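You operate a simulated robot arm through the tools that you are given. There is no shell and no other tool.

The job below is to be done with a simulated robot arm. You get a single attempt, and the scene is never put back.

## Task
Cure the blue disc on LOW in the curing box.
Fine: open the drawer again after, leave the disc in it and turn the purple dial off; the other discs stay as they are.

Only the result counts: the job must be done as asked and must still hold three seconds after the hand-in. Knocking over, shifting, dropping, spilling or breaking anything else fails it.

## Robot
A 6-joint arm with a three-finger gripper, fixed in place. Base frame: the origin is at the foot of the arm, x ahead of it, y to its left, z up. Readings come in mm, degrees, newtons and seconds.
Its first joint turns from -166.0 to 166.0 degrees. Payload 4.89 kg.
The tool frame sits at the grasp point between the pads (the TCP): z along the fingers, y along the line on which they close. The tips reach 30 mm beyond it. Largest opening 164 mm; the body of the gripper starts 125 mm behind the TCP.
Orientation is that of the tool frame in the base frame, as a unit quaternion [x, y, z, w]. With the fingers straight down and closing along the base's y, the tool's x points along the base's -x, its y along +y and its z along -z.

## Interface
- The arm moves only by the tool step_arm. Its argument "moves" is a list of rows, each a list of 7 numbers: the shift along the tool's x, y, z in units of 150 mm (1.0 is 150 mm), then the turn, a rotation vector about the tool's x, y, z in units of 90 degrees (1.0 is 90 degrees), then the opening in per cent of the stroke, from 0 (shut) to 100 (fully open). In form: [[dx, dy, dz, ax, ay, az, claw], ...]. A call has 1 to 20 rows; each row is the pose to reach, as a shift and turn from the pose commanded when the call began, along the tool's axes at that moment. A call with a number of a shift or a turn outside -1 to 1 is refused whole. Each row takes 0.2 s and may step no farther than 50 mm and 8.6 degrees from the row before; otherwise, or with a gripper value out of range, the whole call is refused. Where a pose cannot be reached the arm comes as near as it can. A force on the tool above 40 N (or 10 N above the force at the start of the call, whichever is more), or a blocked arm, ends the call early, and 0.2 s more pass. The fingers move at their own pace (about 108 mm/s each) and stop on an object; they squeeze with about 20 N. The grip force told is the motor's: it shows also when the fingers shut on nothing. Time passes only in rows, and 0.2 s behind the last, so rows that repeat a pose let the fingers close. It gives the time, the measured TCP pose, the force on the tool (base axes), the opening and the grip force at its end, in the units of the frame above (readings bear some noise), with the torque about the TCP (base axes, N m) and any sound that the robot's microphone picked up.
- Cameras (640 x 400 px; columns grow to the right, rows downward): "scene" is fixed at [50.2, -501.4, 1626.7]; the picture's right is [0.34, -0.94, 0.00], its down [-0.51, -0.18, -0.84] and it looks along [0.79, 0.28, -0.54] (base axes); focal length 334 px, centre (320, 200). "wrist" rides on the gripper at [76, -2, -152] in the tool frame; the picture's right is [0.02, 1.00, 0.00], its down [-0.88, 0.02, -0.47] and it looks along [-0.47, 0.01, 0.88] (tool axes); focal length 247 px, centre (320, 200). There is no depth. A picture from a camera that has moved, and an enlarged one, comes with that camera's place and axes in the base frame and with its lens.
- capture(camera): a new picture of that camera. The clock stands still meanwhile.
- raise_lower(by): slides the trunk up (or, below 0, down) by that many mm; the arm rides with it, the base frame stays. It gives what a move gives, with no picture.
- inspect(camera, box): a new picture of the part [left, top, right, bottom] of that camera's present view, enlarged. The clock stands still meanwhile.
- close_job(): hands the job in; it is judged then, once.

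Nothing tells you positions but the pictures and the camera data. Unless the task says otherwise, let go and move clear before handing in.

The tools are called after "Request:" by a JSON object that holds its "name" and its "arguments". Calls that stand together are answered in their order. step_arm: Moves the arm, as the interface text tells. Its arguments: {"type":"object","properties":{"moves":{"type":"array","items":{"type":"array","items":{"type":"number"}}}},"required":["moves"]} The other tools are called the same way: raise_lower (by) slides the trunk up or down; capture (camera) takes a picture; inspect (camera, box) takes an enlarged picture of a part of a camera's view; close_job () hands the job in.

At the start:

```text
t: 0.0
tcp_pos: [559.7, -67.4, 1229.1]
ee_rot: [0.0, 1.0, 0.0, 0.0]
ft_force: [-0.4, 0.3, -0.2]
torque: [-0.01, 0.02, 0.05]
opening: 164.3
finger_force: 0.1
trunk travel left (down, up): [-175.0, 215.0]
```

scene: 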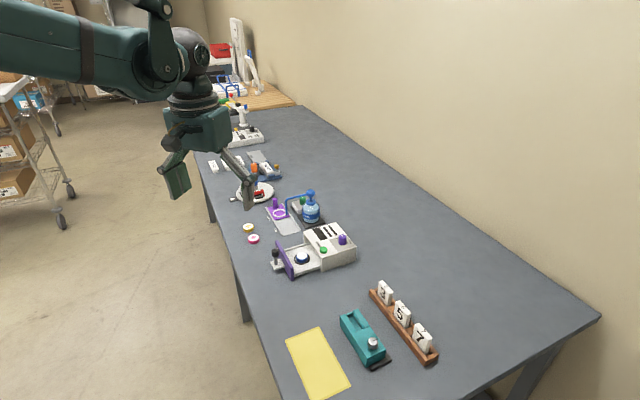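
wrist: 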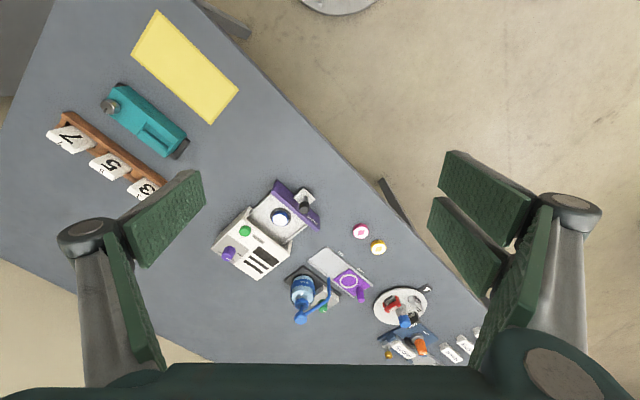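

I see a table with a curing box (white box with a purple-faced drawer standing open), a purple dial, a green button, and some discs near it. I'll take enlarged pictures before moving anything.

Request:
{"name": "inspect", "arguments": {"camera": "scene", "box": [220, 180, 380, 280]}}

Request:
{"name": "inspect", "arguments": {"camera": "wrist", "box": [200, 160, 360, 300]}}

Request:
{"name": "inspect", "arguments": {"camera": "wrist", "box": [300, 200, 460, 360]}}

```text
4.00 times, centred on (300, 230) of scene
camera zoom: at [50.2, -501.4, 1626.7], right [0.34, -0.94, 0.0], down [-0.51, -0.18, -0.84], along [0.79, 0.28, -0.54], focal length 1336 px, centre (400, 80)
```

zoom: 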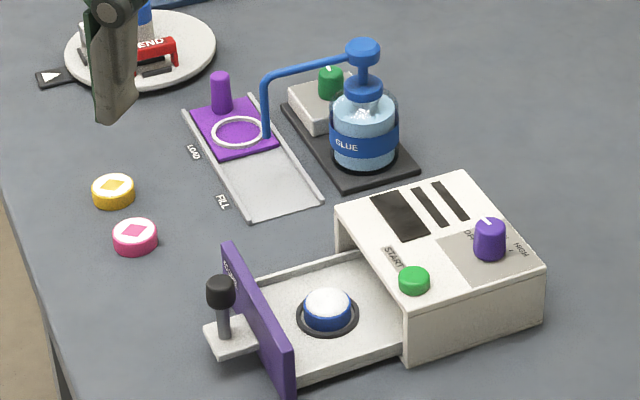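

```text
2.86 times, centred on (280, 230) of wrist
camera zoom: at [483.5, -68.4, 1381.5], right [-0.02, 1.0, 0.0], down [0.88, 0.02, 0.47], along [0.47, 0.01, -0.88], focal length 706 px, centre (434, 114)
```

zoom: 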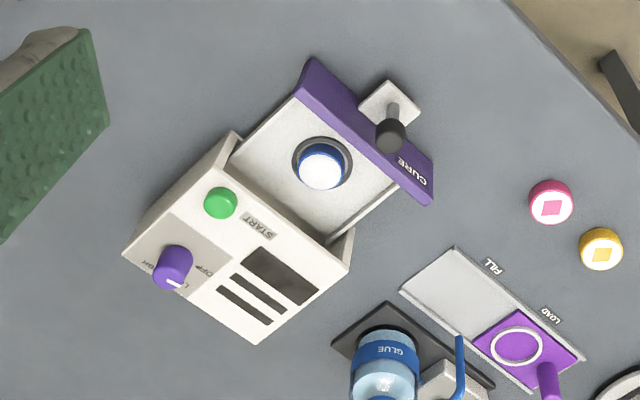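

```text
2.50 times, centred on (380, 280) of wrist
camera zoom: at [483.5, -68.4, 1381.5], right [-0.02, 1.0, 0.0], down [0.88, 0.02, 0.47], along [0.47, 0.01, -0.88], focal length 617 px, centre (170, 0)
```

zoom: 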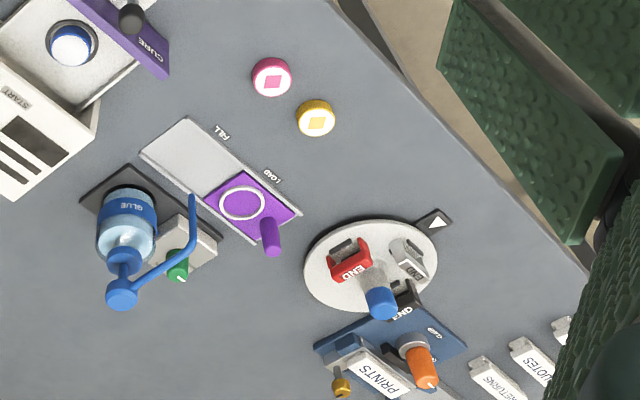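

The blue disc already sits in the open drawer's nest, at roughly (822,-162,854). The handle knob is near (759,-98,906), START near (827,-238,904) and the dial near (888,-284,913). I'll move the wrist camera closer to read the dial labels, keeping well above everything.

Request:
{"name": "step_arm", "arguments": {"moves": [[-0.187, -0.137, 0.2, 0, 0, 0, 100], [-0.374, -0.274, 0.4, 0, 0, 0, 100], [-0.56, -0.41, 0.6, 0, 0, 0, 100], [-0.75, -0.547, 0.8, 0, 0, 0, 100], [-0.935, -0.684, 0.95, 0, 0, 0, 100]]}}

Request:
{"name": "capture", "arguments": {"camera": "wrist"}}

Request:
{"name": "capture", "arguments": {"camera": "scene"}}

```text
t: 1.2
tcp_pos: [699.1, -170.2, 1084.0]
ee_rot: [0.0, 1.0, 0.0, 0.0]
ft_force: [-1.9, 0.1, 1.5]
torque: [-0.14, -0.23, 0.02]
opening: 164.1
finger_force: 0.0
trunk travel left (down, up): [-175.0, 215.0]
```

```text
taken
camera wrist: at [623.1, -171.3, 1237.7], right [-0.02, 1.0, 0.0], down [0.88, 0.02, 0.47], along [0.47, 0.01, -0.88], focal length 247 px, centre (320, 200)
```

wrist: 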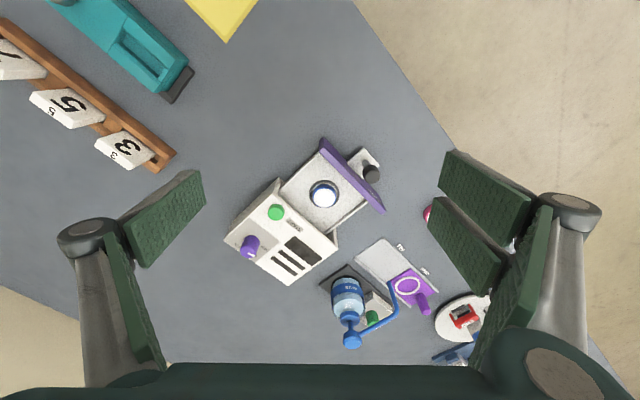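

```text
taken
```

scene: 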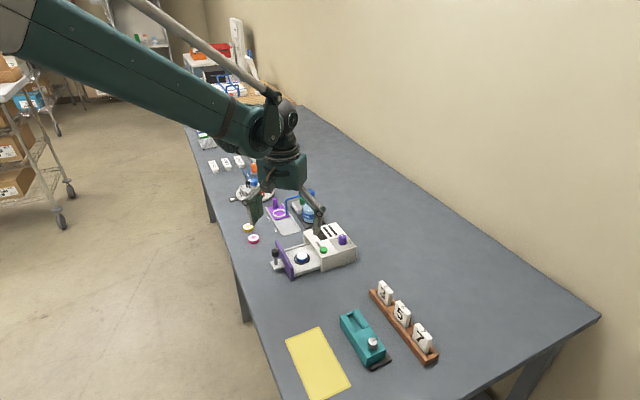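

Request:
{"name": "inspect", "arguments": {"camera": "wrist", "box": [215, 125, 395, 295]}}

Request:
{"name": "inspect", "arguments": {"camera": "wrist", "box": [220, 200, 300, 280]}}

Request:
{"name": "inspect", "arguments": {"camera": "scene", "box": [260, 215, 370, 285]}}

Request:
{"name": "inspect", "arguments": {"camera": "scene", "box": [310, 220, 360, 260]}}

```text
2.35 times, centred on (305, 210) of wrist
camera zoom: at [623.1, -171.3, 1237.7], right [-0.02, 1.0, 0.0], down [0.88, 0.02, 0.47], along [0.47, 0.01, -0.88], focal length 581 px, centre (355, 176)
```

zoom: 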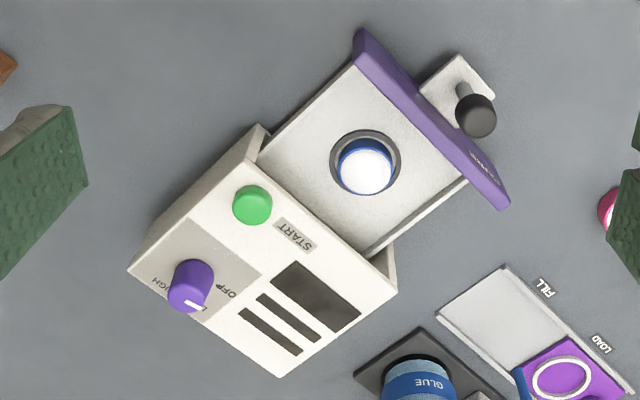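

```text
5.00 times, centred on (260, 240) of wrist
camera zoom: at [623.1, -171.3, 1237.7], right [-0.02, 1.0, 0.0], down [0.88, 0.02, 0.47], along [0.47, 0.01, -0.88], focal length 1235 px, centre (620, 0)
```

zoom: 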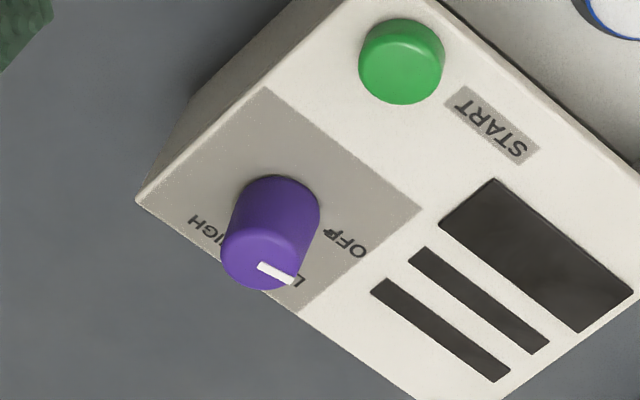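

```text
5.71 times, centred on (315, 250) of scene
camera zoom: at [50.2, -501.4, 1626.7], right [0.34, -0.94, 0.0], down [-0.51, -0.18, -0.84], along [0.79, 0.28, -0.54], focal length 1908 px, centre (349, -86)
```

zoom: 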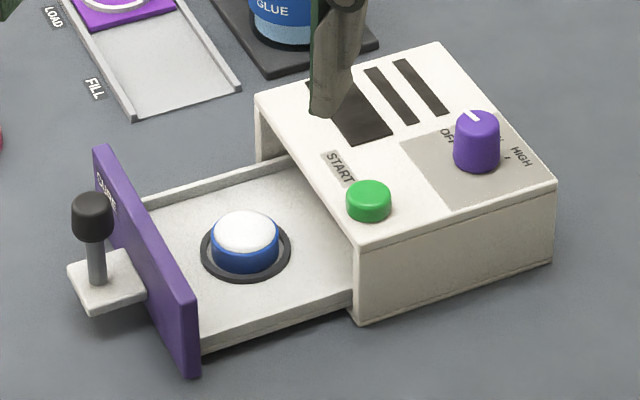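

```text
10.00 times, centred on (335, 240) of scene
camera zoom: at [50.2, -501.4, 1626.7], right [0.34, -0.94, 0.0], down [-0.51, -0.18, -0.84], along [0.79, 0.28, -0.54], focal length 3339 px, centre (170, -200)
```

zoom: 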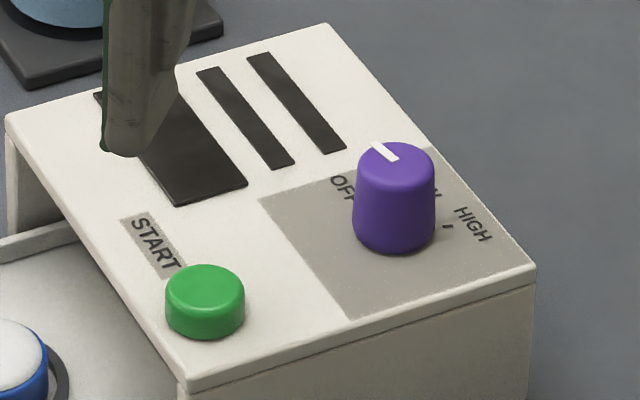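

The blue disc is filled with a white top. The dial labels run OFF, LOW, HIGH around the back of the dial. I want a straight-down look at the dial, so I'll turn the gripper 90° and bring the wrist camera above it while staying high.

Request:
{"name": "step_arm", "arguments": {"moves": [[-0.075, -0.02, 0, 0, 0, -0.0833, 100], [-0.15, -0.04, 0, 0, 0, -0.1667, 100], [-0.225, -0.06, 0, 0, 0, -0.25, 100], [-0.3, -0.08, 0, 0, 0, -0.3333, 100], [-0.375, -0.1, 0, 0, 0, -0.4167, 100], [-0.45, -0.12, 0, 0, 0, -0.5, 100], [-0.525, -0.14, 0, 0, 0, -0.5833, 100], [-0.6, -0.16, 0, 0, 0, -0.6667, 100], [-0.675, -0.18, 0, 0, 0, -0.75, 100], [-0.75, -0.2, 0, 0, 0, -0.8333, 100], [-0.825, -0.22, 0, 0, 0, -0.9167, 100], [-0.9, -0.25, 0, 0, 0, -1.0, 100]]}}

Request:
{"name": "capture", "arguments": {"camera": "wrist"}}

```text
t: 3.8
tcp_pos: [834.3, -206.2, 1086.2]
ee_rot: [0.708, -0.706, 0.0, 0.0]
ft_force: [-0.8, 0.3, -0.2]
torque: [-0.04, -0.05, 0.01]
opening: 163.8
finger_force: 0.1
trunk travel left (down, up): [-175.0, 215.0]
```

```text
taken
camera wrist: at [836.6, -282.8, 1239.4], right [-1.0, -0.02, 0.0], down [-0.02, 0.88, 0.47], along [-0.01, 0.47, -0.88], focal length 247 px, centre (320, 200)
```

wrist: 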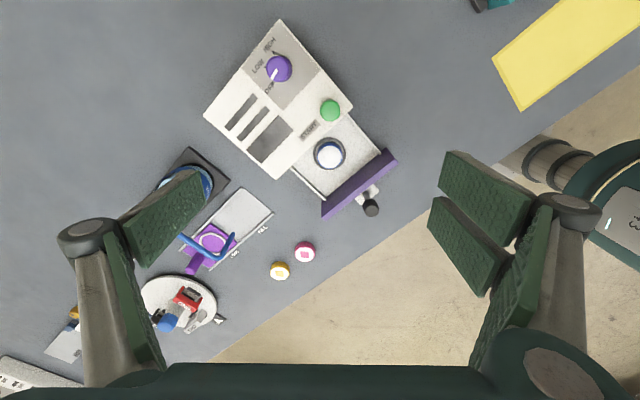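

Request:
{"name": "inspect", "arguments": {"camera": "wrist", "box": [235, 20, 325, 110]}}

Request:
{"name": "inspect", "arguments": {"camera": "wrist", "box": [200, 10, 400, 230]}}

```text
4.44 times, centred on (280, 65) of wrist
camera zoom: at [836.6, -282.8, 1239.4], right [-1.0, -0.02, 0.0], down [-0.02, 0.88, 0.47], along [-0.01, 0.47, -0.88], focal length 1098 px, centre (498, 800)
```

zoom: 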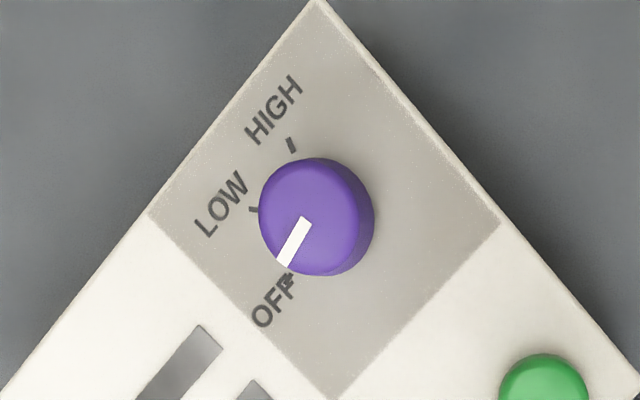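

```text
1.82 times, centred on (300, 120) of wrist
camera zoom: at [836.6, -282.8, 1239.4], right [-1.0, -0.02, 0.0], down [-0.02, 0.88, 0.47], along [-0.01, 0.47, -0.88], focal length 449 px, centre (356, 346)
```

zoom: 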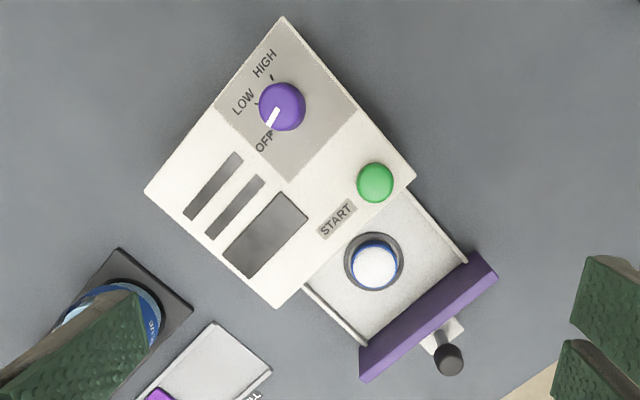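

From straight above the dial points at OFF. The ticks lie about 60° apart, at roughly 57° for OFF, -4° for LOW and -68° for HIGH in base angles, with the dial axis near (885,-282). I'll hover over the dial with a narrower opening and check the alignment.

Request:
{"name": "step_arm", "arguments": {"moves": [[0.17, -0.113, 0.17, 0, 0, 0, 40], [0.34, -0.226, 0.34, 0, 0, 0, 40], [0.505, -0.338, 0.507, 0, 0, 0, 40], [0.505, -0.338, 0.507, 0, 0, 0, 40]]}}

Request:
{"name": "capture", "arguments": {"camera": "wrist"}}

Request:
{"name": "capture", "arguments": {"camera": "scene"}}

```text
t: 4.8
tcp_pos: [885.8, -283.7, 1010.6]
ee_rot: [0.708, -0.706, 0.0, 0.0]
ft_force: [0.6, -1.3, 0.1]
torque: [0.08, 0.11, 0.01]
opening: 65.6
finger_force: 0.0
trunk travel left (down, up): [-175.0, 215.0]
```

```text
taken
camera wrist: at [888.5, -359.7, 1162.6], right [-1.0, -0.02, 0.0], down [-0.02, 0.88, 0.47], along [-0.01, 0.47, -0.88], focal length 247 px, centre (320, 200)
```

wrist: 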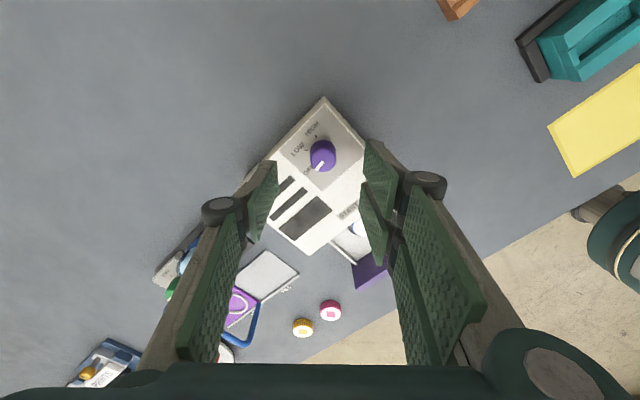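

```text
taken
```

scene: 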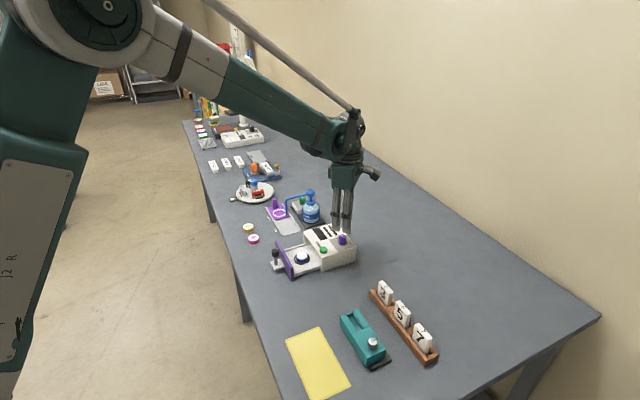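

Request:
{"name": "inspect", "arguments": {"camera": "wrist", "box": [270, 100, 370, 200]}}

Request:
{"name": "inspect", "arguments": {"camera": "scene", "box": [310, 200, 370, 260]}}

```text
4.00 times, centred on (320, 150) of wrist
camera zoom: at [888.5, -359.7, 1162.6], right [-1.0, -0.02, 0.0], down [-0.02, 0.88, 0.47], along [-0.01, 0.47, -0.88], focal length 988 px, centre (320, 400)
```

zoom: 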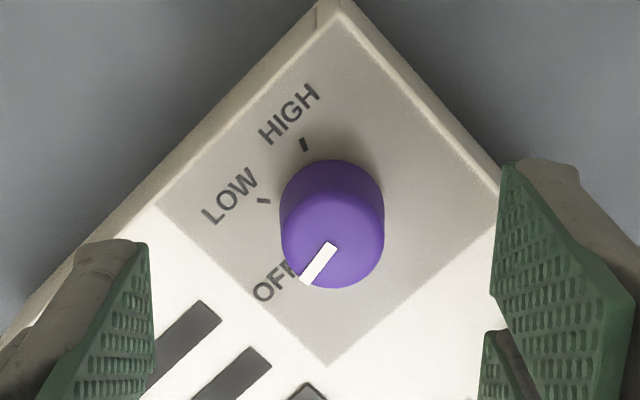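

```text
6.67 times, centred on (340, 230) of scene
camera zoom: at [50.2, -501.4, 1626.7], right [0.34, -0.94, 0.0], down [-0.51, -0.18, -0.84], along [0.79, 0.28, -0.54], focal length 2226 px, centre (187, 0)
```

zoom: 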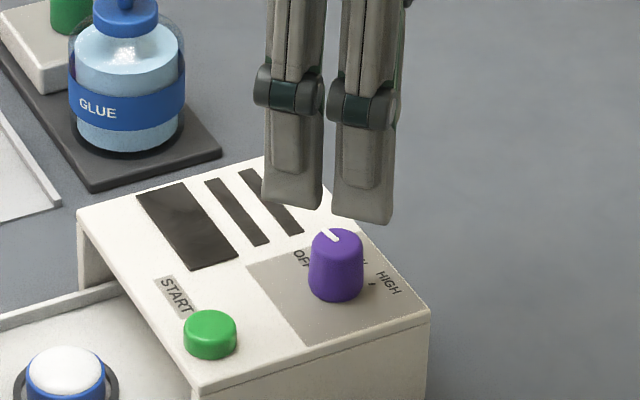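

The dial axis comes out near (884,-280) with its top around z 929. The gripper has a thumb on one side and a pair of fingers on the other, so I'll use a moderate opening to keep clear of the START button. I'll go down part way and check.

Request:
{"name": "step_arm", "arguments": {"moves": [[-0.0233, 0.0153, 0.1, 0, 0, 0, 31], [-0.0233, 0.0153, 0.25, 0, 0, 0, 31], [-0.0233, 0.0153, 0.404, 0, 0, 0, 31], [-0.0233, 0.0153, 0.404, 0, 0, 0, 31]]}}

Request:
{"name": "inspect", "arguments": {"camera": "wrist", "box": [240, 80, 400, 240]}}

Request:
{"name": "inspect", "arguments": {"camera": "scene", "box": [310, 200, 370, 260]}}

```text
t: 5.8
tcp_pos: [883.8, -280.1, 949.1]
ee_rot: [0.708, -0.706, 0.0, 0.0]
ft_force: [-0.6, 0.3, 0.6]
torque: [-0.03, 0.06, 0.04]
opening: 50.8
finger_force: 0.0
trunk travel left (down, up): [-175.0, 215.0]
```

```text
2.50 times, centred on (320, 160) of wrist
camera zoom: at [885.5, -355.6, 1102.2], right [-1.0, -0.02, 0.0], down [-0.02, 0.88, 0.47], along [-0.01, 0.47, -0.88], focal length 617 px, centre (320, 300)
```

zoom: 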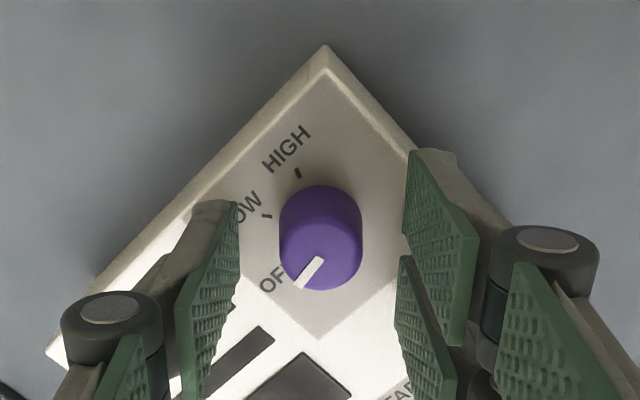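

```text
6.67 times, centred on (340, 230) of scene
camera zoom: at [50.2, -501.4, 1626.7], right [0.34, -0.94, 0.0], down [-0.51, -0.18, -0.84], along [0.79, 0.28, -0.54], focal length 2226 px, centre (187, 0)
```

zoom: 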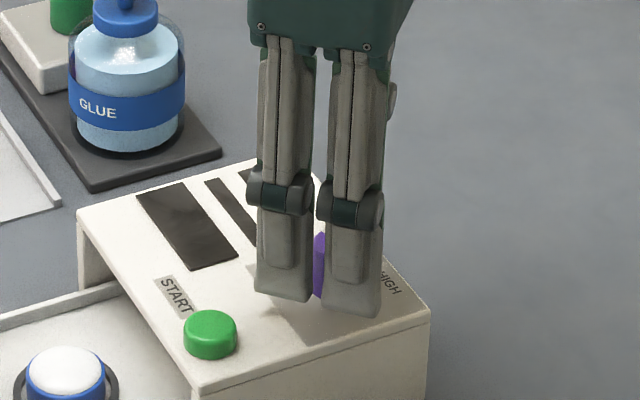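

The fingers straddle the dial evenly with a gap above the box top. I'll go down the last 12 mm and close on the dial.

Request:
{"name": "step_arm", "arguments": {"moves": [[0, 0, 0.04, 0, 0, 0, 31], [0, 0, 0.08, 0, 0, 0, 31], [0, 0, 0.08, 0, 0, 0, 31], [0, 0, 0.08, 0, 0, 0, 0], [0, 0, 0.08, 0, 0, 0, 0], [0, 0, 0.08, 0, 0, 0, 0]]}}

Request:
{"name": "inspect", "arguments": {"camera": "wrist", "box": [240, 80, 400, 240]}}

```text
t: 7.2
tcp_pos: [884.4, -280.0, 936.8]
ee_rot: [-0.707, 0.707, 0.0, 0.001]
ft_force: [-8.0, 1.1, -7.3]
torque: [0.05, 0.26, -0.09]
opening: 26.5
finger_force: 44.9
trunk travel left (down, up): [-175.0, 215.0]
```

```text
2.50 times, centred on (320, 160) of wrist
camera zoom: at [885.5, -355.5, 1090.6], right [-1.0, -0.02, 0.0], down [-0.02, 0.88, 0.47], along [-0.01, 0.47, -0.88], focal length 617 px, centre (320, 300)
```

zoom: 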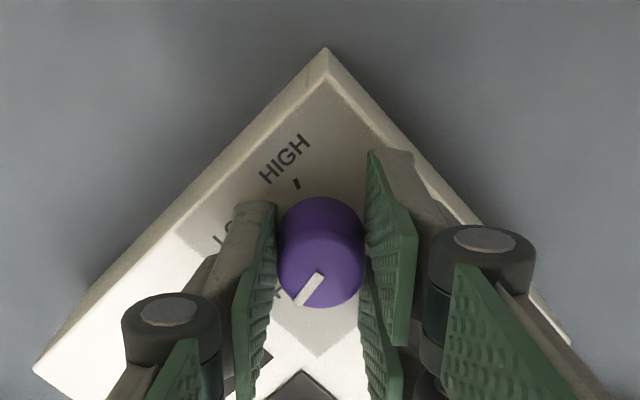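

The dial is gripped (26.5 mm opening). I'll turn it 60° clockwise seen from above, from OFF to LOW, and look.

Request:
{"name": "step_arm", "arguments": {"moves": [[0, 0, 0, 0, 0, 0.083, 0], [0, 0, 0, 0, 0, 0.167, 0], [0, 0, 0, 0, 0, 0.25, 0], [0, 0, 0, 0, 0, 0.333, 0], [0, 0, 0, 0, 0, 0.417, 0], [0, 0, 0, 0, 0, 0.5, 0], [0, 0, 0, 0, 0, 0.583, 0], [0, 0, 0, 0, 0, 0.667, 0], [0, 0, 0, 0, 0, 0.667, 0]]}}

Request:
{"name": "capture", "arguments": {"camera": "wrist"}}

Request:
{"name": "inspect", "arguments": {"camera": "wrist", "box": [240, 80, 400, 240]}}

Request:
{"name": "inspect", "arguments": {"camera": "scene", "box": [310, 200, 370, 260]}}

```text
t: 9.2
tcp_pos: [883.8, -280.2, 937.4]
ee_rot: [-0.257, 0.966, 0.0, 0.0]
ft_force: [17.8, -17.6, 12.0]
torque: [-0.47, -0.59, 0.01]
opening: 26.5
finger_force: 45.0
trunk travel left (down, up): [-175.0, 215.0]
```

```text
taken
camera wrist: at [818.7, -319.2, 1090.5], right [-0.52, 0.86, 0.0], down [0.75, 0.46, 0.47], along [0.41, 0.24, -0.88], focal length 247 px, centre (320, 200)
```

wrist: 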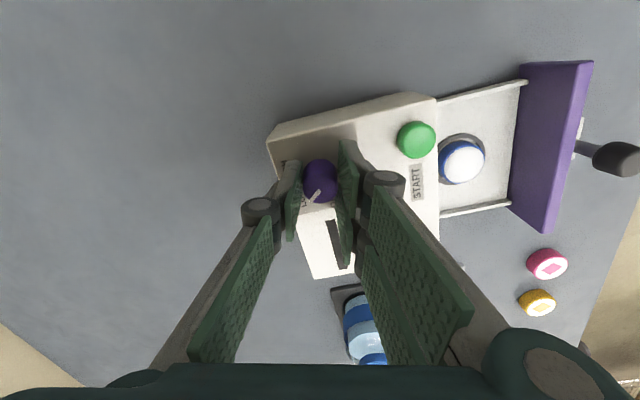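

```text
2.50 times, centred on (320, 160) of wrist
camera zoom: at [818.7, -319.2, 1090.5], right [-0.52, 0.86, 0.0], down [0.75, 0.46, 0.47], along [0.41, 0.24, -0.88], focal length 617 px, centre (320, 300)
```

zoom: 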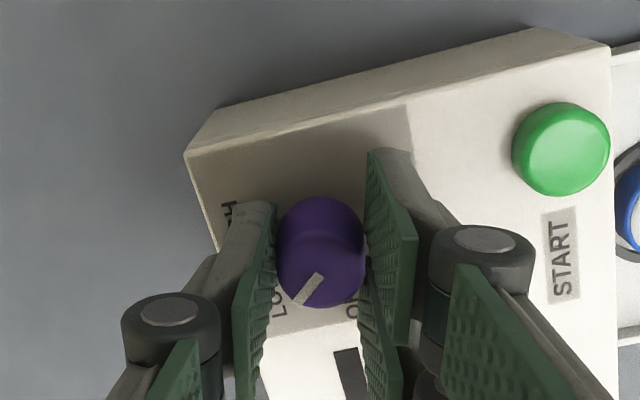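

```text
6.67 times, centred on (340, 230) of scene
camera zoom: at [50.2, -501.4, 1626.7], right [0.34, -0.94, 0.0], down [-0.51, -0.18, -0.84], along [0.79, 0.28, -0.54], focal length 2226 px, centre (187, 0)
```

zoom: 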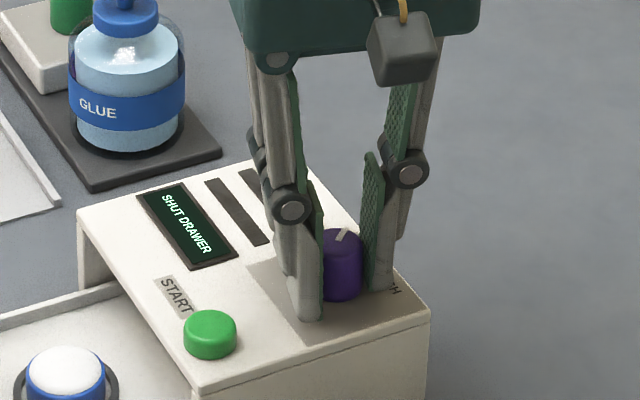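

The dial turned with the gripper and the display now reads "SHUT DRAWER". I'll release, lift straight up and check the pointer against the LOW tick.

Request:
{"name": "step_arm", "arguments": {"moves": [[0, 0, 0, 0, 0, 0, 10], [0, 0, 0, 0, 0, 0, 20], [0, 0, 0, 0, 0, 0, 31], [0, 0, 0, 0, 0, 0, 31], [0, 0, -0.15, 0, 0, 0, 31], [0, 0, -0.4, 0, 0, 0, 31], [0, 0, -0.6, 0, 0, 0, 31]]}}

Request:
{"name": "capture", "arguments": {"camera": "wrist"}}

Request:
{"name": "inspect", "arguments": {"camera": "scene", "box": [260, 200, 370, 285]}}

```text
t: 10.8
tcp_pos: [884.8, -278.5, 1026.9]
ee_rot: [-0.259, 0.966, 0.0, 0.0]
ft_force: [0.9, -1.0, -0.9]
torque: [0.04, 0.16, -0.01]
opening: 50.6
finger_force: 0.0
trunk travel left (down, up): [-175.0, 215.0]
```

```text
taken
camera wrist: at [819.4, -317.9, 1179.8], right [-0.52, 0.85, 0.0], down [0.75, 0.46, 0.47], along [0.4, 0.25, -0.88], focal length 247 px, centre (320, 200)
```

wrist: 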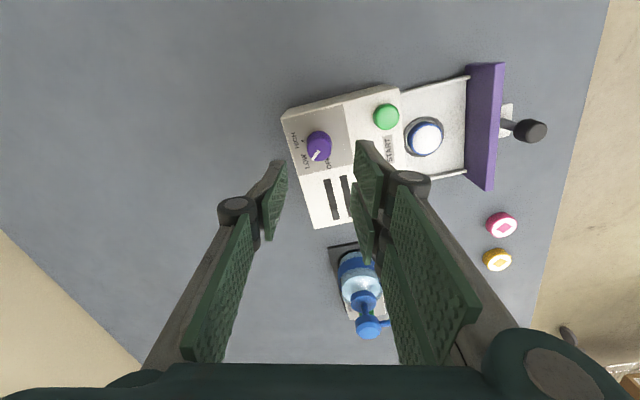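

```text
4.71 times, centred on (315, 242) of scene
camera zoom: at [50.2, -501.4, 1626.7], right [0.34, -0.94, 0.0], down [-0.51, -0.18, -0.84], along [0.79, 0.28, -0.54], focal length 1571 px, centre (344, 0)
```

zoom: 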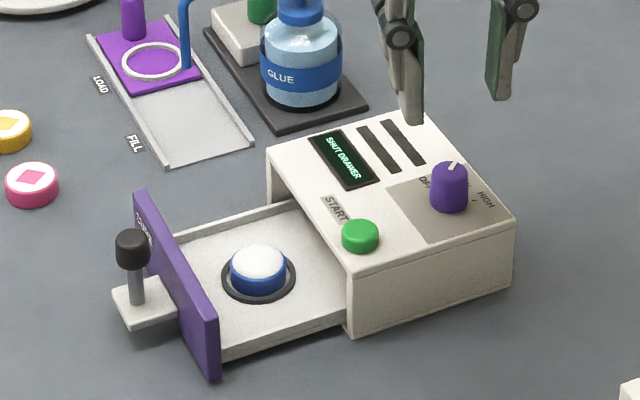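

Request:
{"name": "inspect", "arguments": {"camera": "wrist", "box": [270, 100, 370, 200]}}

Request:
{"name": "inspect", "arguments": {"camera": "wrist", "box": [370, 50, 570, 210]}}

```text
4.00 times, centred on (320, 150) of wrist
camera zoom: at [819.4, -317.9, 1179.8], right [-0.52, 0.85, 0.0], down [0.75, 0.46, 0.47], along [0.4, 0.25, -0.88], focal length 988 px, centre (320, 400)
```

zoom: 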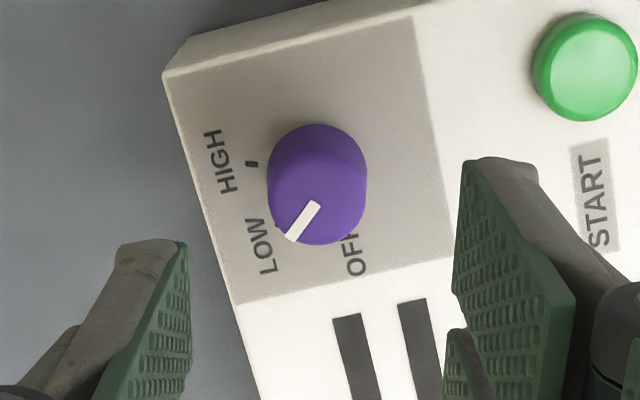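

```text
2.50 times, centred on (470, 130) of wrist
camera zoom: at [819.4, -317.9, 1179.8], right [-0.52, 0.85, 0.0], down [0.75, 0.46, 0.47], along [0.4, 0.25, -0.88], focal length 617 px, centre (-55, 375)
```

zoom: 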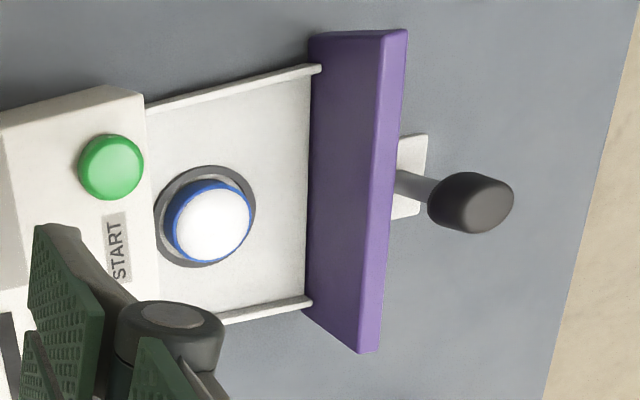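

The pointer now sits on LOW. The box lies at 45°, the drawer travels about 98 mm along (0.71,-0.71) to shut, and the handle knob is near (753,-95,912). Next I'll bring the gripper over the knob, turned so the fingers close across the drawer's travel.

Request:
{"name": "step_arm", "arguments": {"moves": [[0.016, 0.156, 0, 0, 0, 0.083, 31], [0.033, 0.312, 0, 0, 0, 0.167, 31], [0.049, 0.468, 0, 0, 0, 0.25, 31], [0.066, 0.624, 0, 0, 0, 0.333, 31], [0.082, 0.78, 0, 0, 0, 0.4167, 31]]}}

Request:
{"name": "step_arm", "arguments": {"moves": [[0.108, 0.113, 0.036, 0, 0, 0.083, 31], [0.215, 0.226, 0.072, 0, 0, 0.167, 31], [0.323, 0.34, 0.108, 0, 0, 0.25, 31], [0.43, 0.453, 0.144, 0, 0, 0.333, 31], [0.538, 0.566, 0.18, 0, 0, 0.4167, 31], [0.538, 0.566, 0.18, 0, 0, 0.4167, 31]]}}

Request:
{"name": "capture", "arguments": {"camera": "wrist"}}

Request:
{"name": "inspect", "arguments": {"camera": "scene", "box": [250, 190, 370, 290]}}

```text
t: 12.0
tcp_pos: [814.8, -183.7, 1025.9]
ee_rot: [0.066, 0.998, 0.001, 0.0]
ft_force: [0.8, -1.1, -0.5]
torque: [0.07, 0.11, -0.03]
opening: 50.8
finger_force: 0.2
trunk travel left (down, up): [-175.0, 215.0]
```

```text
t: 13.4
tcp_pos: [746.3, -89.5, 1000.6]
ee_rot: [0.383, 0.924, 0.0, 0.0]
ft_force: [-0.2, -0.2, 0.4]
torque: [0.0, -0.03, -0.01]
opening: 51.1
finger_force: 0.1
trunk travel left (down, up): [-175.0, 215.0]
```

```text
taken
camera wrist: at [690.3, -36.1, 1153.8], right [0.69, 0.72, 0.0], down [0.64, -0.61, 0.47], along [0.34, -0.33, -0.88], focal length 247 px, centre (320, 200)
```

wrist: 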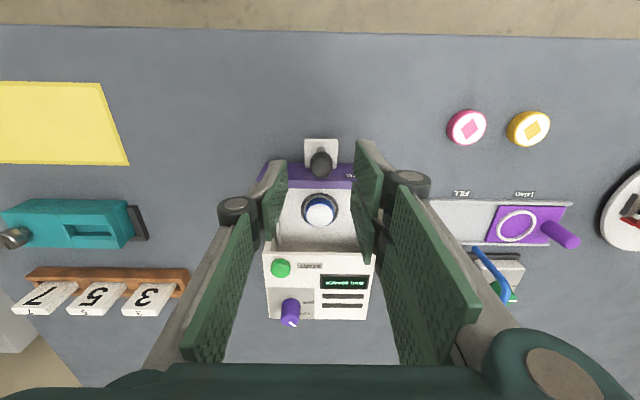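

```text
4.00 times, centred on (310, 240) of scene
camera zoom: at [50.2, -501.4, 1626.7], right [0.34, -0.94, 0.0], down [-0.51, -0.18, -0.84], along [0.79, 0.28, -0.54], focal length 1336 px, centre (360, 40)
```

zoom: 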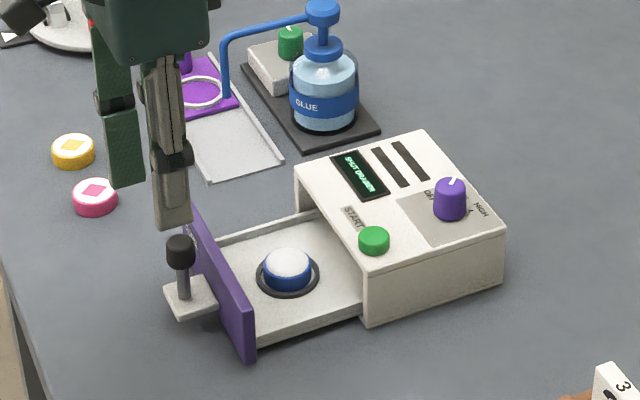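

Request:
{"name": "inspect", "arguments": {"camera": "wrist", "box": [250, 115, 390, 215]}}

```text
4.00 times, centred on (320, 165) of wrist
camera zoom: at [690.3, -36.1, 1153.8], right [0.69, 0.72, 0.0], down [0.64, -0.61, 0.47], along [0.34, -0.33, -0.88], focal length 988 px, centre (320, 340)
```

zoom: 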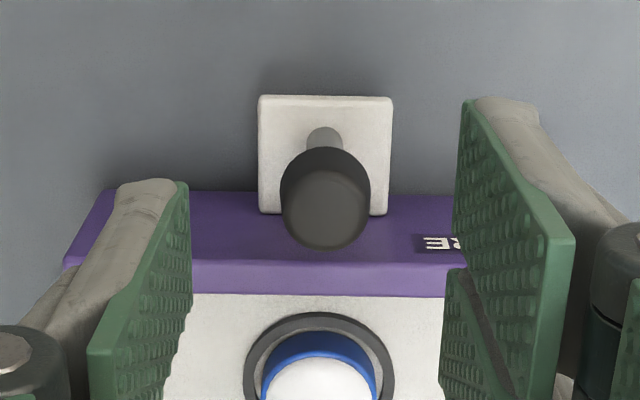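

The knob is centred between the fingers, and the TCP is about 9–12 mm outward of it. I'll shift inward and go down to just above the panel's top edge, then check clearance before gripping.

Request:
{"name": "step_arm", "arguments": {"moves": [[-0.06, 0.005, 0.12, 0, 0, 0, 31], [-0.06, 0.005, 0.25, 0, 0, 0, 31], [-0.06, 0.005, 0.37, 0, 0, 0, 31], [-0.06, 0.005, 0.37, 0, 0, 0, 31]]}}

Request:
{"name": "inspect", "arguments": {"camera": "wrist", "box": [240, 100, 400, 220]}}

Request:
{"name": "inspect", "arguments": {"camera": "scene", "box": [255, 220, 315, 280]}}

```text
t: 14.4
tcp_pos: [753.5, -94.9, 944.8]
ee_rot: [0.383, 0.924, 0.001, 0.001]
ft_force: [0.5, 0.5, 0.1]
torque: [0.06, 0.05, 0.02]
opening: 50.7
finger_force: 0.1
trunk travel left (down, up): [-175.0, 215.0]
```

```text
3.33 times, centred on (320, 160) of wrist
camera zoom: at [697.6, -41.8, 1097.5], right [0.69, 0.72, 0.0], down [0.64, -0.61, 0.47], along [0.34, -0.33, -0.88], focal length 823 px, centre (320, 333)
```

zoom: 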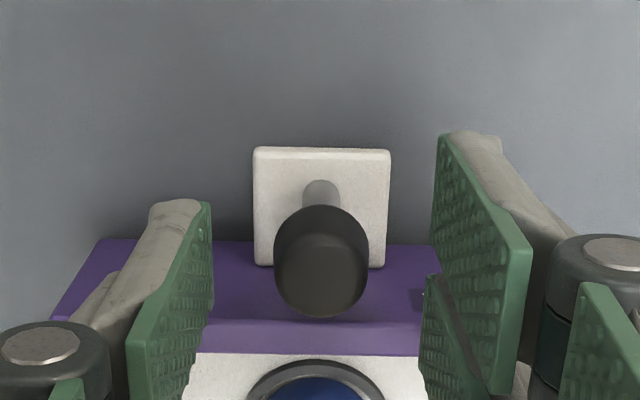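

```text
6.67 times, centred on (285, 250) of scene
camera zoom: at [50.2, -501.4, 1626.7], right [0.34, -0.94, 0.0], down [-0.51, -0.18, -0.84], along [0.79, 0.28, -0.54], focal length 2226 px, centre (553, -133)
```

zoom: 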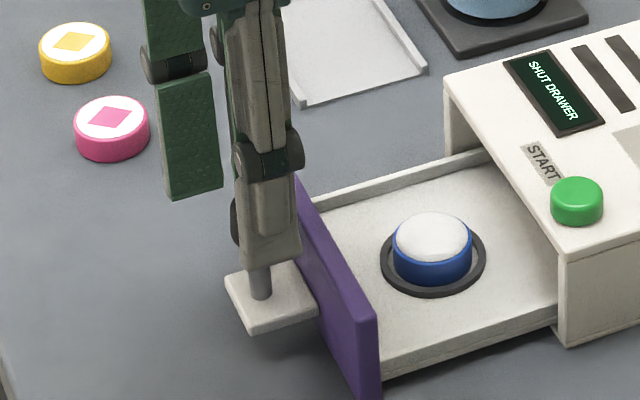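

The tool axis is on the knob to within 1–2 mm. I'll lower 9 mm, keeping the tips just above the panel's top edge, and close on the knob.

Request:
{"name": "step_arm", "arguments": {"moves": [[0, 0, 0.03, 0, 0, 0, 31], [0, 0, 0.06, 0, 0, 0, 31], [0, 0, 0.06, 0, 0, 0, 15], [0, 0, 0.06, 0, 0, 0, 0], [0, 0, 0.06, 0, 0, 0, 0], [0, 0, 0.06, 0, 0, 0, 0]]}}

Request:
{"name": "inspect", "arguments": {"camera": "wrist", "box": [240, 100, 400, 220]}}

Request:
{"name": "inspect", "arguments": {"camera": "scene", "box": [255, 220, 315, 280]}}

```text
t: 15.8
tcp_pos: [752.8, -94.3, 935.6]
ee_rot: [0.383, 0.924, 0.0, 0.0]
ft_force: [5.9, 6.5, 1.1]
torque: [0.21, -0.16, 0.01]
opening: 22.9
finger_force: 44.7
trunk travel left (down, up): [-175.0, 215.0]
```

```text
3.33 times, centred on (320, 160) of wrist
camera zoom: at [697.5, -41.5, 1088.5], right [0.69, 0.72, 0.0], down [0.64, -0.61, 0.47], along [0.34, -0.33, -0.88], focal length 823 px, centre (320, 333)
```

zoom: 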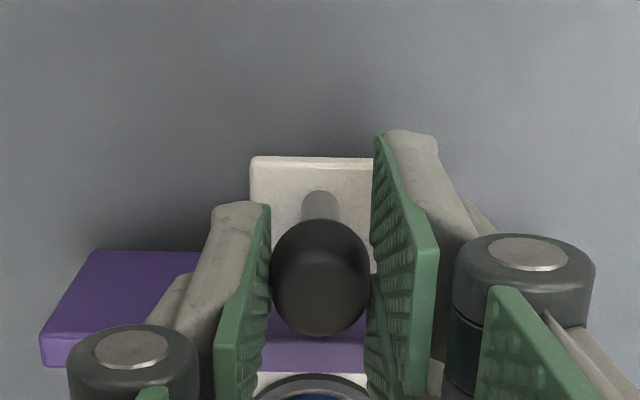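

```text
6.67 times, centred on (285, 250) of scene
camera zoom: at [50.2, -501.4, 1626.7], right [0.34, -0.94, 0.0], down [-0.51, -0.18, -0.84], along [0.79, 0.28, -0.54], focal length 2226 px, centre (553, -133)
```

zoom: 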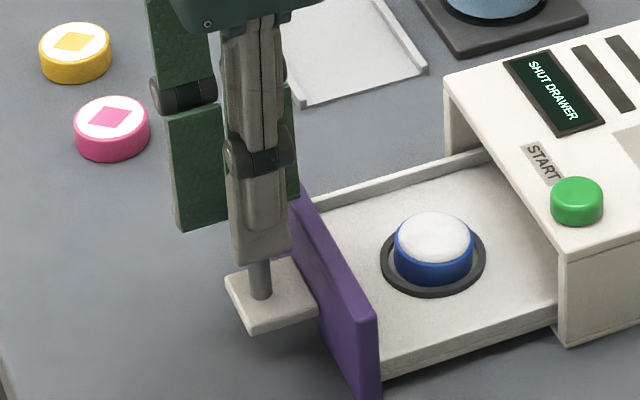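

The knob is held firmly (22.9 mm). I'll push the drawer in slowly, 6 mm per row for 60 mm first, and watch the forces.

Request:
{"name": "step_arm", "arguments": {"moves": [[-0.02, 0, 0, 0, 0, 0, 0], [-0.06, 0, 0, 0, 0, 0, 0], [-0.1, 0, 0, 0, 0, 0, 0], [-0.14, 0, 0, 0, 0, 0, 0], [-0.18, 0, 0, 0, 0, 0, 0], [-0.22, 0, 0, 0, 0, 0, 0], [-0.26, 0, 0, 0, 0, 0, 0], [-0.3, 0, 0, 0, 0, 0, 0], [-0.34, 0, 0, 0, 0, 0, 0], [-0.38, 0, 0, 0, 0, 0, 0], [-0.4, 0, 0, 0, 0, 0, 0]]}}

Request:
{"name": "capture", "arguments": {"camera": "wrist"}}

Request:
{"name": "inspect", "arguments": {"camera": "scene", "box": [250, 190, 370, 290]}}

```text
t: 18.2
tcp_pos: [795.3, -138.2, 935.8]
ee_rot: [0.384, 0.923, 0.001, -0.001]
ft_force: [7.7, 6.3, -8.2]
torque: [0.28, -0.11, -0.02]
opening: 22.8
finger_force: 45.0
trunk travel left (down, up): [-175.0, 215.0]
```

```text
taken
camera wrist: at [740.3, -84.0, 1088.6], right [0.69, 0.72, 0.0], down [0.64, -0.61, 0.47], along [0.34, -0.33, -0.88], focal length 247 px, centre (320, 200)
```

wrist: 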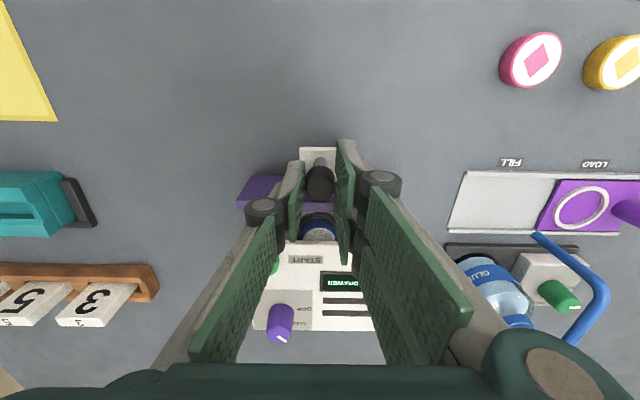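

```text
4.00 times, centred on (310, 240) of scene
camera zoom: at [50.2, -501.4, 1626.7], right [0.34, -0.94, 0.0], down [-0.51, -0.18, -0.84], along [0.79, 0.28, -0.54], focal length 1336 px, centre (360, 40)
```

zoom: 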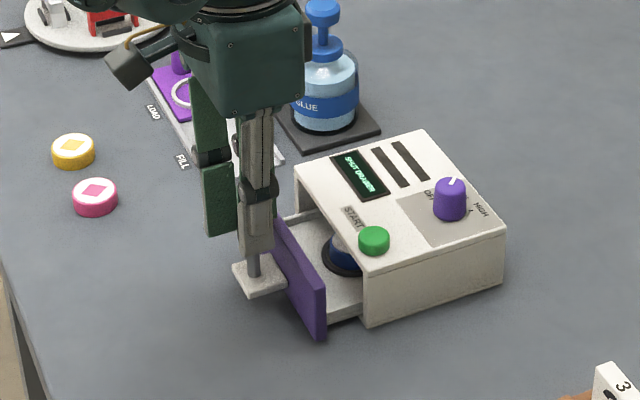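

The drawer is sliding in freely and the box hasn't moved. I'll continue about 30 mm, then use finer steps.

Request:
{"name": "step_arm", "arguments": {"moves": [[-0.03, 0, 0, 0, 0, 0, 0], [-0.06, 0, 0, 0, 0, 0, 0], [-0.09, 0, 0, 0, 0, 0, 0], [-0.12, 0, 0, 0, 0, 0, 0], [-0.15, 0, 0, 0, 0, 0, 0], [-0.18, 0, 0, 0, 0, 0, 0], [-0.2, 0, 0, 0, 0, 0, 0]]}}

Request:
{"name": "inspect", "arguments": {"camera": "wrist", "box": [220, 120, 420, 270]}}

Request:
{"name": "inspect", "arguments": {"camera": "scene", "box": [250, 190, 370, 290]}}

```text
t: 19.8
tcp_pos: [817.5, -158.7, 936.2]
ee_rot: [0.383, 0.924, 0.0, 0.0]
ft_force: [15.1, 12.0, -1.2]
torque: [0.37, -0.38, 0.06]
opening: 22.9
finger_force: 45.1
trunk travel left (down, up): [-175.0, 215.0]
```

```text
2.67 times, centred on (320, 195) of wrist
camera zoom: at [761.4, -105.3, 1088.6], right [0.69, 0.72, 0.0], down [0.64, -0.61, 0.47], along [0.34, -0.33, -0.88], focal length 659 px, centre (320, 213)
```

zoom: 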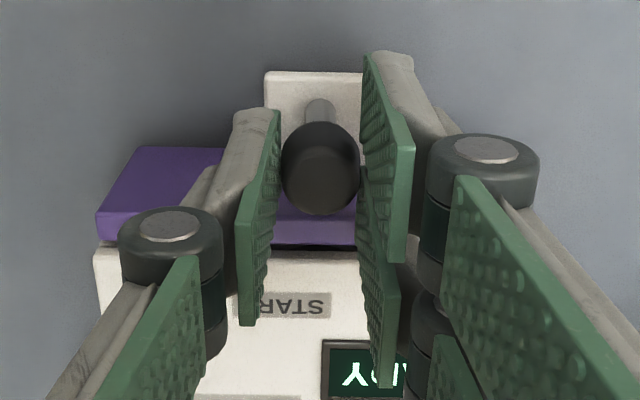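

```text
4.00 times, centred on (310, 240) of scene
camera zoom: at [50.2, -501.4, 1626.7], right [0.34, -0.94, 0.0], down [-0.51, -0.18, -0.84], along [0.79, 0.28, -0.54], focal length 1336 px, centre (360, 40)
```

zoom: 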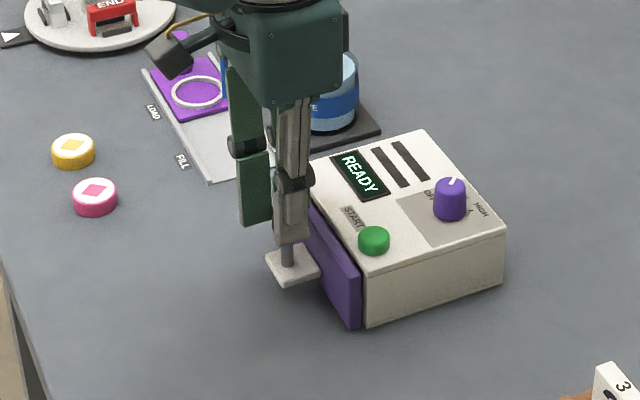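

The display now reads READY, with only a thin gap left at the panel. I'll ease it in a few more millimetres while watching the axial force.

Request:
{"name": "step_arm", "arguments": {"moves": [[-0.007, 0, 0, 0, 0, 0, 0], [-0.014, 0, 0, 0, 0, 0, 0], [-0.02, 0, 0, 0, 0, 0, 0], [-0.02, 0, 0, 0, 0, 0, 0]]}}

Request:
{"name": "inspect", "arguments": {"camera": "wrist", "box": [220, 120, 420, 270]}}

```text
t: 20.8
tcp_pos: [819.6, -160.4, 935.6]
ee_rot: [0.383, 0.924, 0.0, 0.0]
ft_force: [13.6, 14.5, -6.5]
torque: [0.46, -0.31, 0.06]
opening: 22.7
finger_force: 45.4
trunk travel left (down, up): [-175.0, 215.0]
```

```text
2.67 times, centred on (320, 195) of wrist
camera zoom: at [763.5, -107.3, 1088.7], right [0.69, 0.72, 0.0], down [0.64, -0.61, 0.47], along [0.34, -0.33, -0.88], focal length 659 px, centre (320, 213)
```

zoom: 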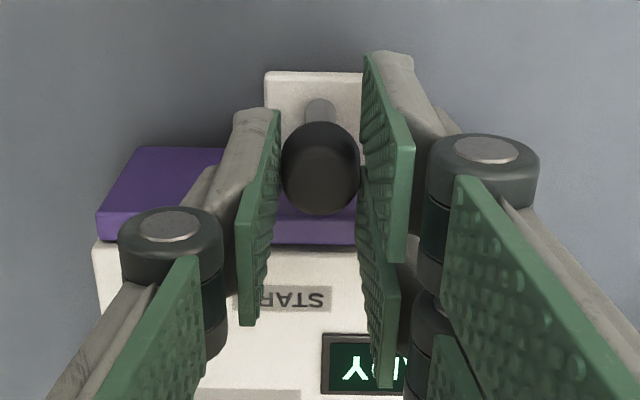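

The gap is gone and the drawer is fully shut. I'll release the knob, lift clear and check the panel didn't move.

Request:
{"name": "step_arm", "arguments": {"moves": [[0, 0, 0, 0, 0, 0, 10], [0, 0, 0, 0, 0, 0, 20], [0, 0, 0, 0, 0, 0, 31], [0, 0, 0, 0, 0, 0, 31], [0, 0, -0.1, 0, 0, 0, 31], [0, 0, -0.3, 0, 0, 0, 31], [0, 0, -0.5, 0, 0, 0, 31]]}}

Request:
{"name": "capture", "arguments": {"camera": "wrist"}}

Request:
{"name": "inspect", "arguments": {"camera": "scene", "box": [250, 190, 370, 290]}}

```text
t: 22.4
tcp_pos: [818.3, -161.6, 1010.1]
ee_rot: [0.382, 0.924, 0.0, 0.001]
ft_force: [1.4, -0.2, 0.4]
torque: [0.02, 0.12, 0.03]
opening: 50.8
finger_force: 0.1
trunk travel left (down, up): [-175.0, 215.0]
```

```text
taken
camera wrist: at [763.1, -107.7, 1163.4], right [0.69, 0.72, 0.0], down [0.64, -0.61, 0.47], along [0.34, -0.33, -0.88], focal length 247 px, centre (320, 200)
```

wrist: 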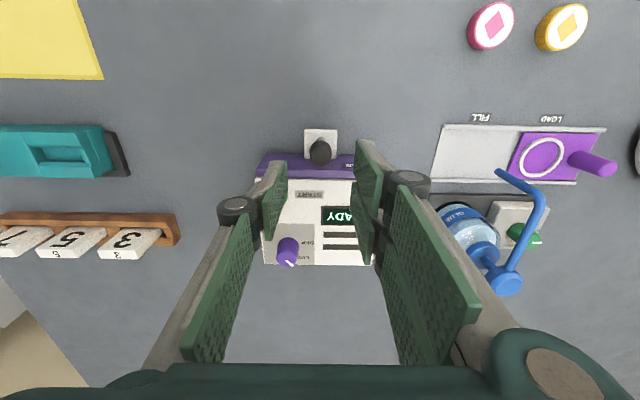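

```text
4.00 times, centred on (310, 240) of scene
camera zoom: at [50.2, -501.4, 1626.7], right [0.34, -0.94, 0.0], down [-0.51, -0.18, -0.84], along [0.79, 0.28, -0.54], focal length 1336 px, centre (360, 40)
```

zoom: 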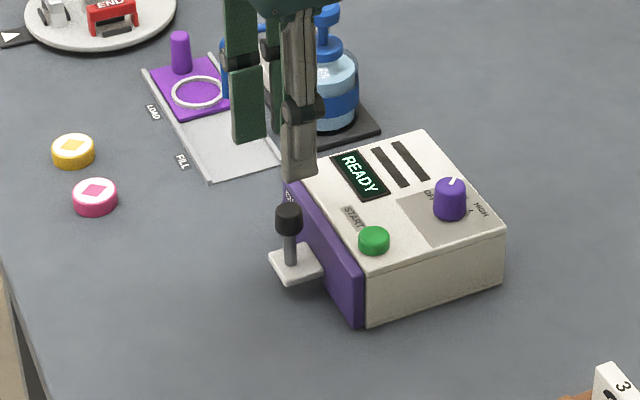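

The drawer is shut, the display shows READY, and START is near (822,-236) with its top around z 911. I'll move over it with the fingers closed and check alignment before pressing.

Request:
{"name": "step_arm", "arguments": {"moves": [[-0.12, -0.11, 0, 0, 0, 0, 0], [-0.25, -0.22, 0, 0, 0, 0, 0], [-0.367, -0.336, 0, 0, 0, 0, 0], [-0.367, -0.336, 0.15, 0, 0, 0, 0], [-0.367, -0.336, 0.333, 0, 0, 0, 0], [-0.367, -0.336, 0.333, 0, 0, 0, 0]]}}

Request:
{"name": "inspect", "arguments": {"camera": "wrist", "box": [240, 100, 400, 240]}}

Request:
{"name": "inspect", "arguments": {"camera": "scene", "box": [290, 200, 370, 280]}}

```text
t: 23.8
tcp_pos: [822.3, -235.9, 959.6]
ee_rot: [0.383, 0.924, 0.0, -0.001]
ft_force: [-0.5, -0.1, 0.0]
torque: [0.04, 0.02, -0.01]
opening: 0.1
finger_force: 19.9
trunk travel left (down, up): [-175.0, 215.0]
```

```text
2.86 times, centred on (320, 170) of wrist
camera zoom: at [766.8, -182.3, 1113.4], right [0.69, 0.72, 0.0], down [0.64, -0.61, 0.47], along [0.34, -0.33, -0.88], focal length 706 px, centre (320, 286)
```

zoom: 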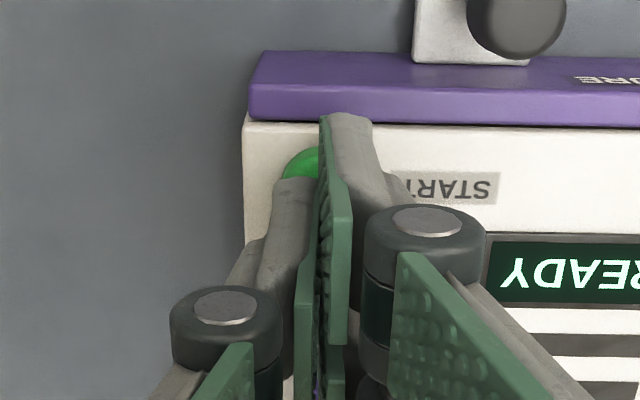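

```text
5.00 times, centred on (330, 240) of scene
camera zoom: at [50.2, -501.4, 1626.7], right [0.34, -0.94, 0.0], down [-0.51, -0.18, -0.84], along [0.79, 0.28, -0.54], focal length 1669 px, centre (270, 0)
```

zoom: 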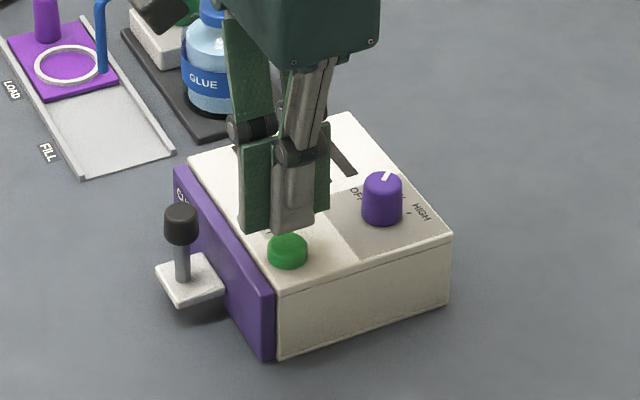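

The closed fingertips sit over the START button. I'll press down in small steps.

Request:
{"name": "step_arm", "arguments": {"moves": [[0, 0, 0.06, 0, 0, 0, 0], [0, 0, 0.09, 0, 0, 0, 0], [0, 0, 0.11, 0, 0, 0, 0], [0, 0, 0.12, 0, 0, 0, 0], [0, 0, 0.13, 0, 0, 0, 0]]}}

Request:
{"name": "inspect", "arguments": {"camera": "scene", "box": [290, 200, 370, 280]}}

Request:
{"name": "inspect", "arguments": {"camera": "wrist", "box": [240, 100, 400, 240]}}

```text
t: 25.0
tcp_pos: [820.7, -236.6, 940.6]
ee_rot: [0.383, 0.924, 0.001, -0.001]
ft_force: [0.3, 0.5, -0.1]
torque: [0.03, -0.03, -0.01]
opening: 0.0
finger_force: 45.4
trunk travel left (down, up): [-175.0, 215.0]
```

```text
5.00 times, centred on (330, 240) of scene
camera zoom: at [50.2, -501.4, 1626.7], right [0.34, -0.94, 0.0], down [-0.51, -0.18, -0.84], along [0.79, 0.28, -0.54], focal length 1669 px, centre (270, 0)
```

zoom: 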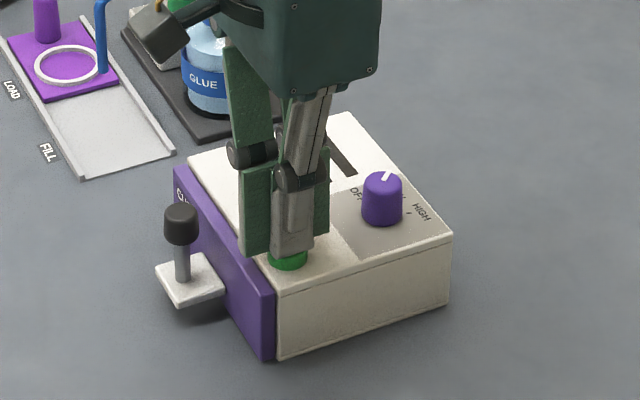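

```text
2.86 times, centred on (320, 170) of wrist
camera zoom: at [766.6, -182.3, 1094.2], right [0.69, 0.72, 0.0], down [0.64, -0.61, 0.47], along [0.34, -0.33, -0.88], focal length 706 px, centre (320, 286)
```

zoom: 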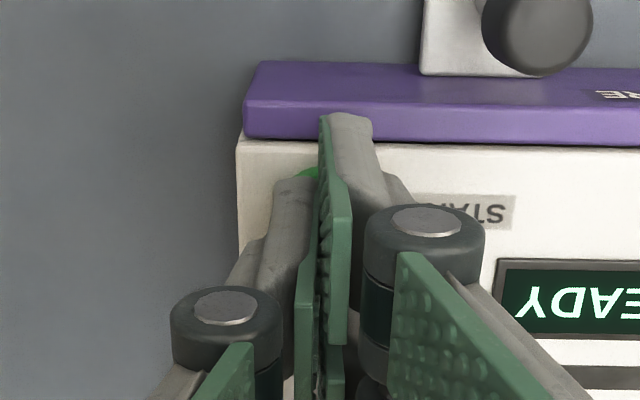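

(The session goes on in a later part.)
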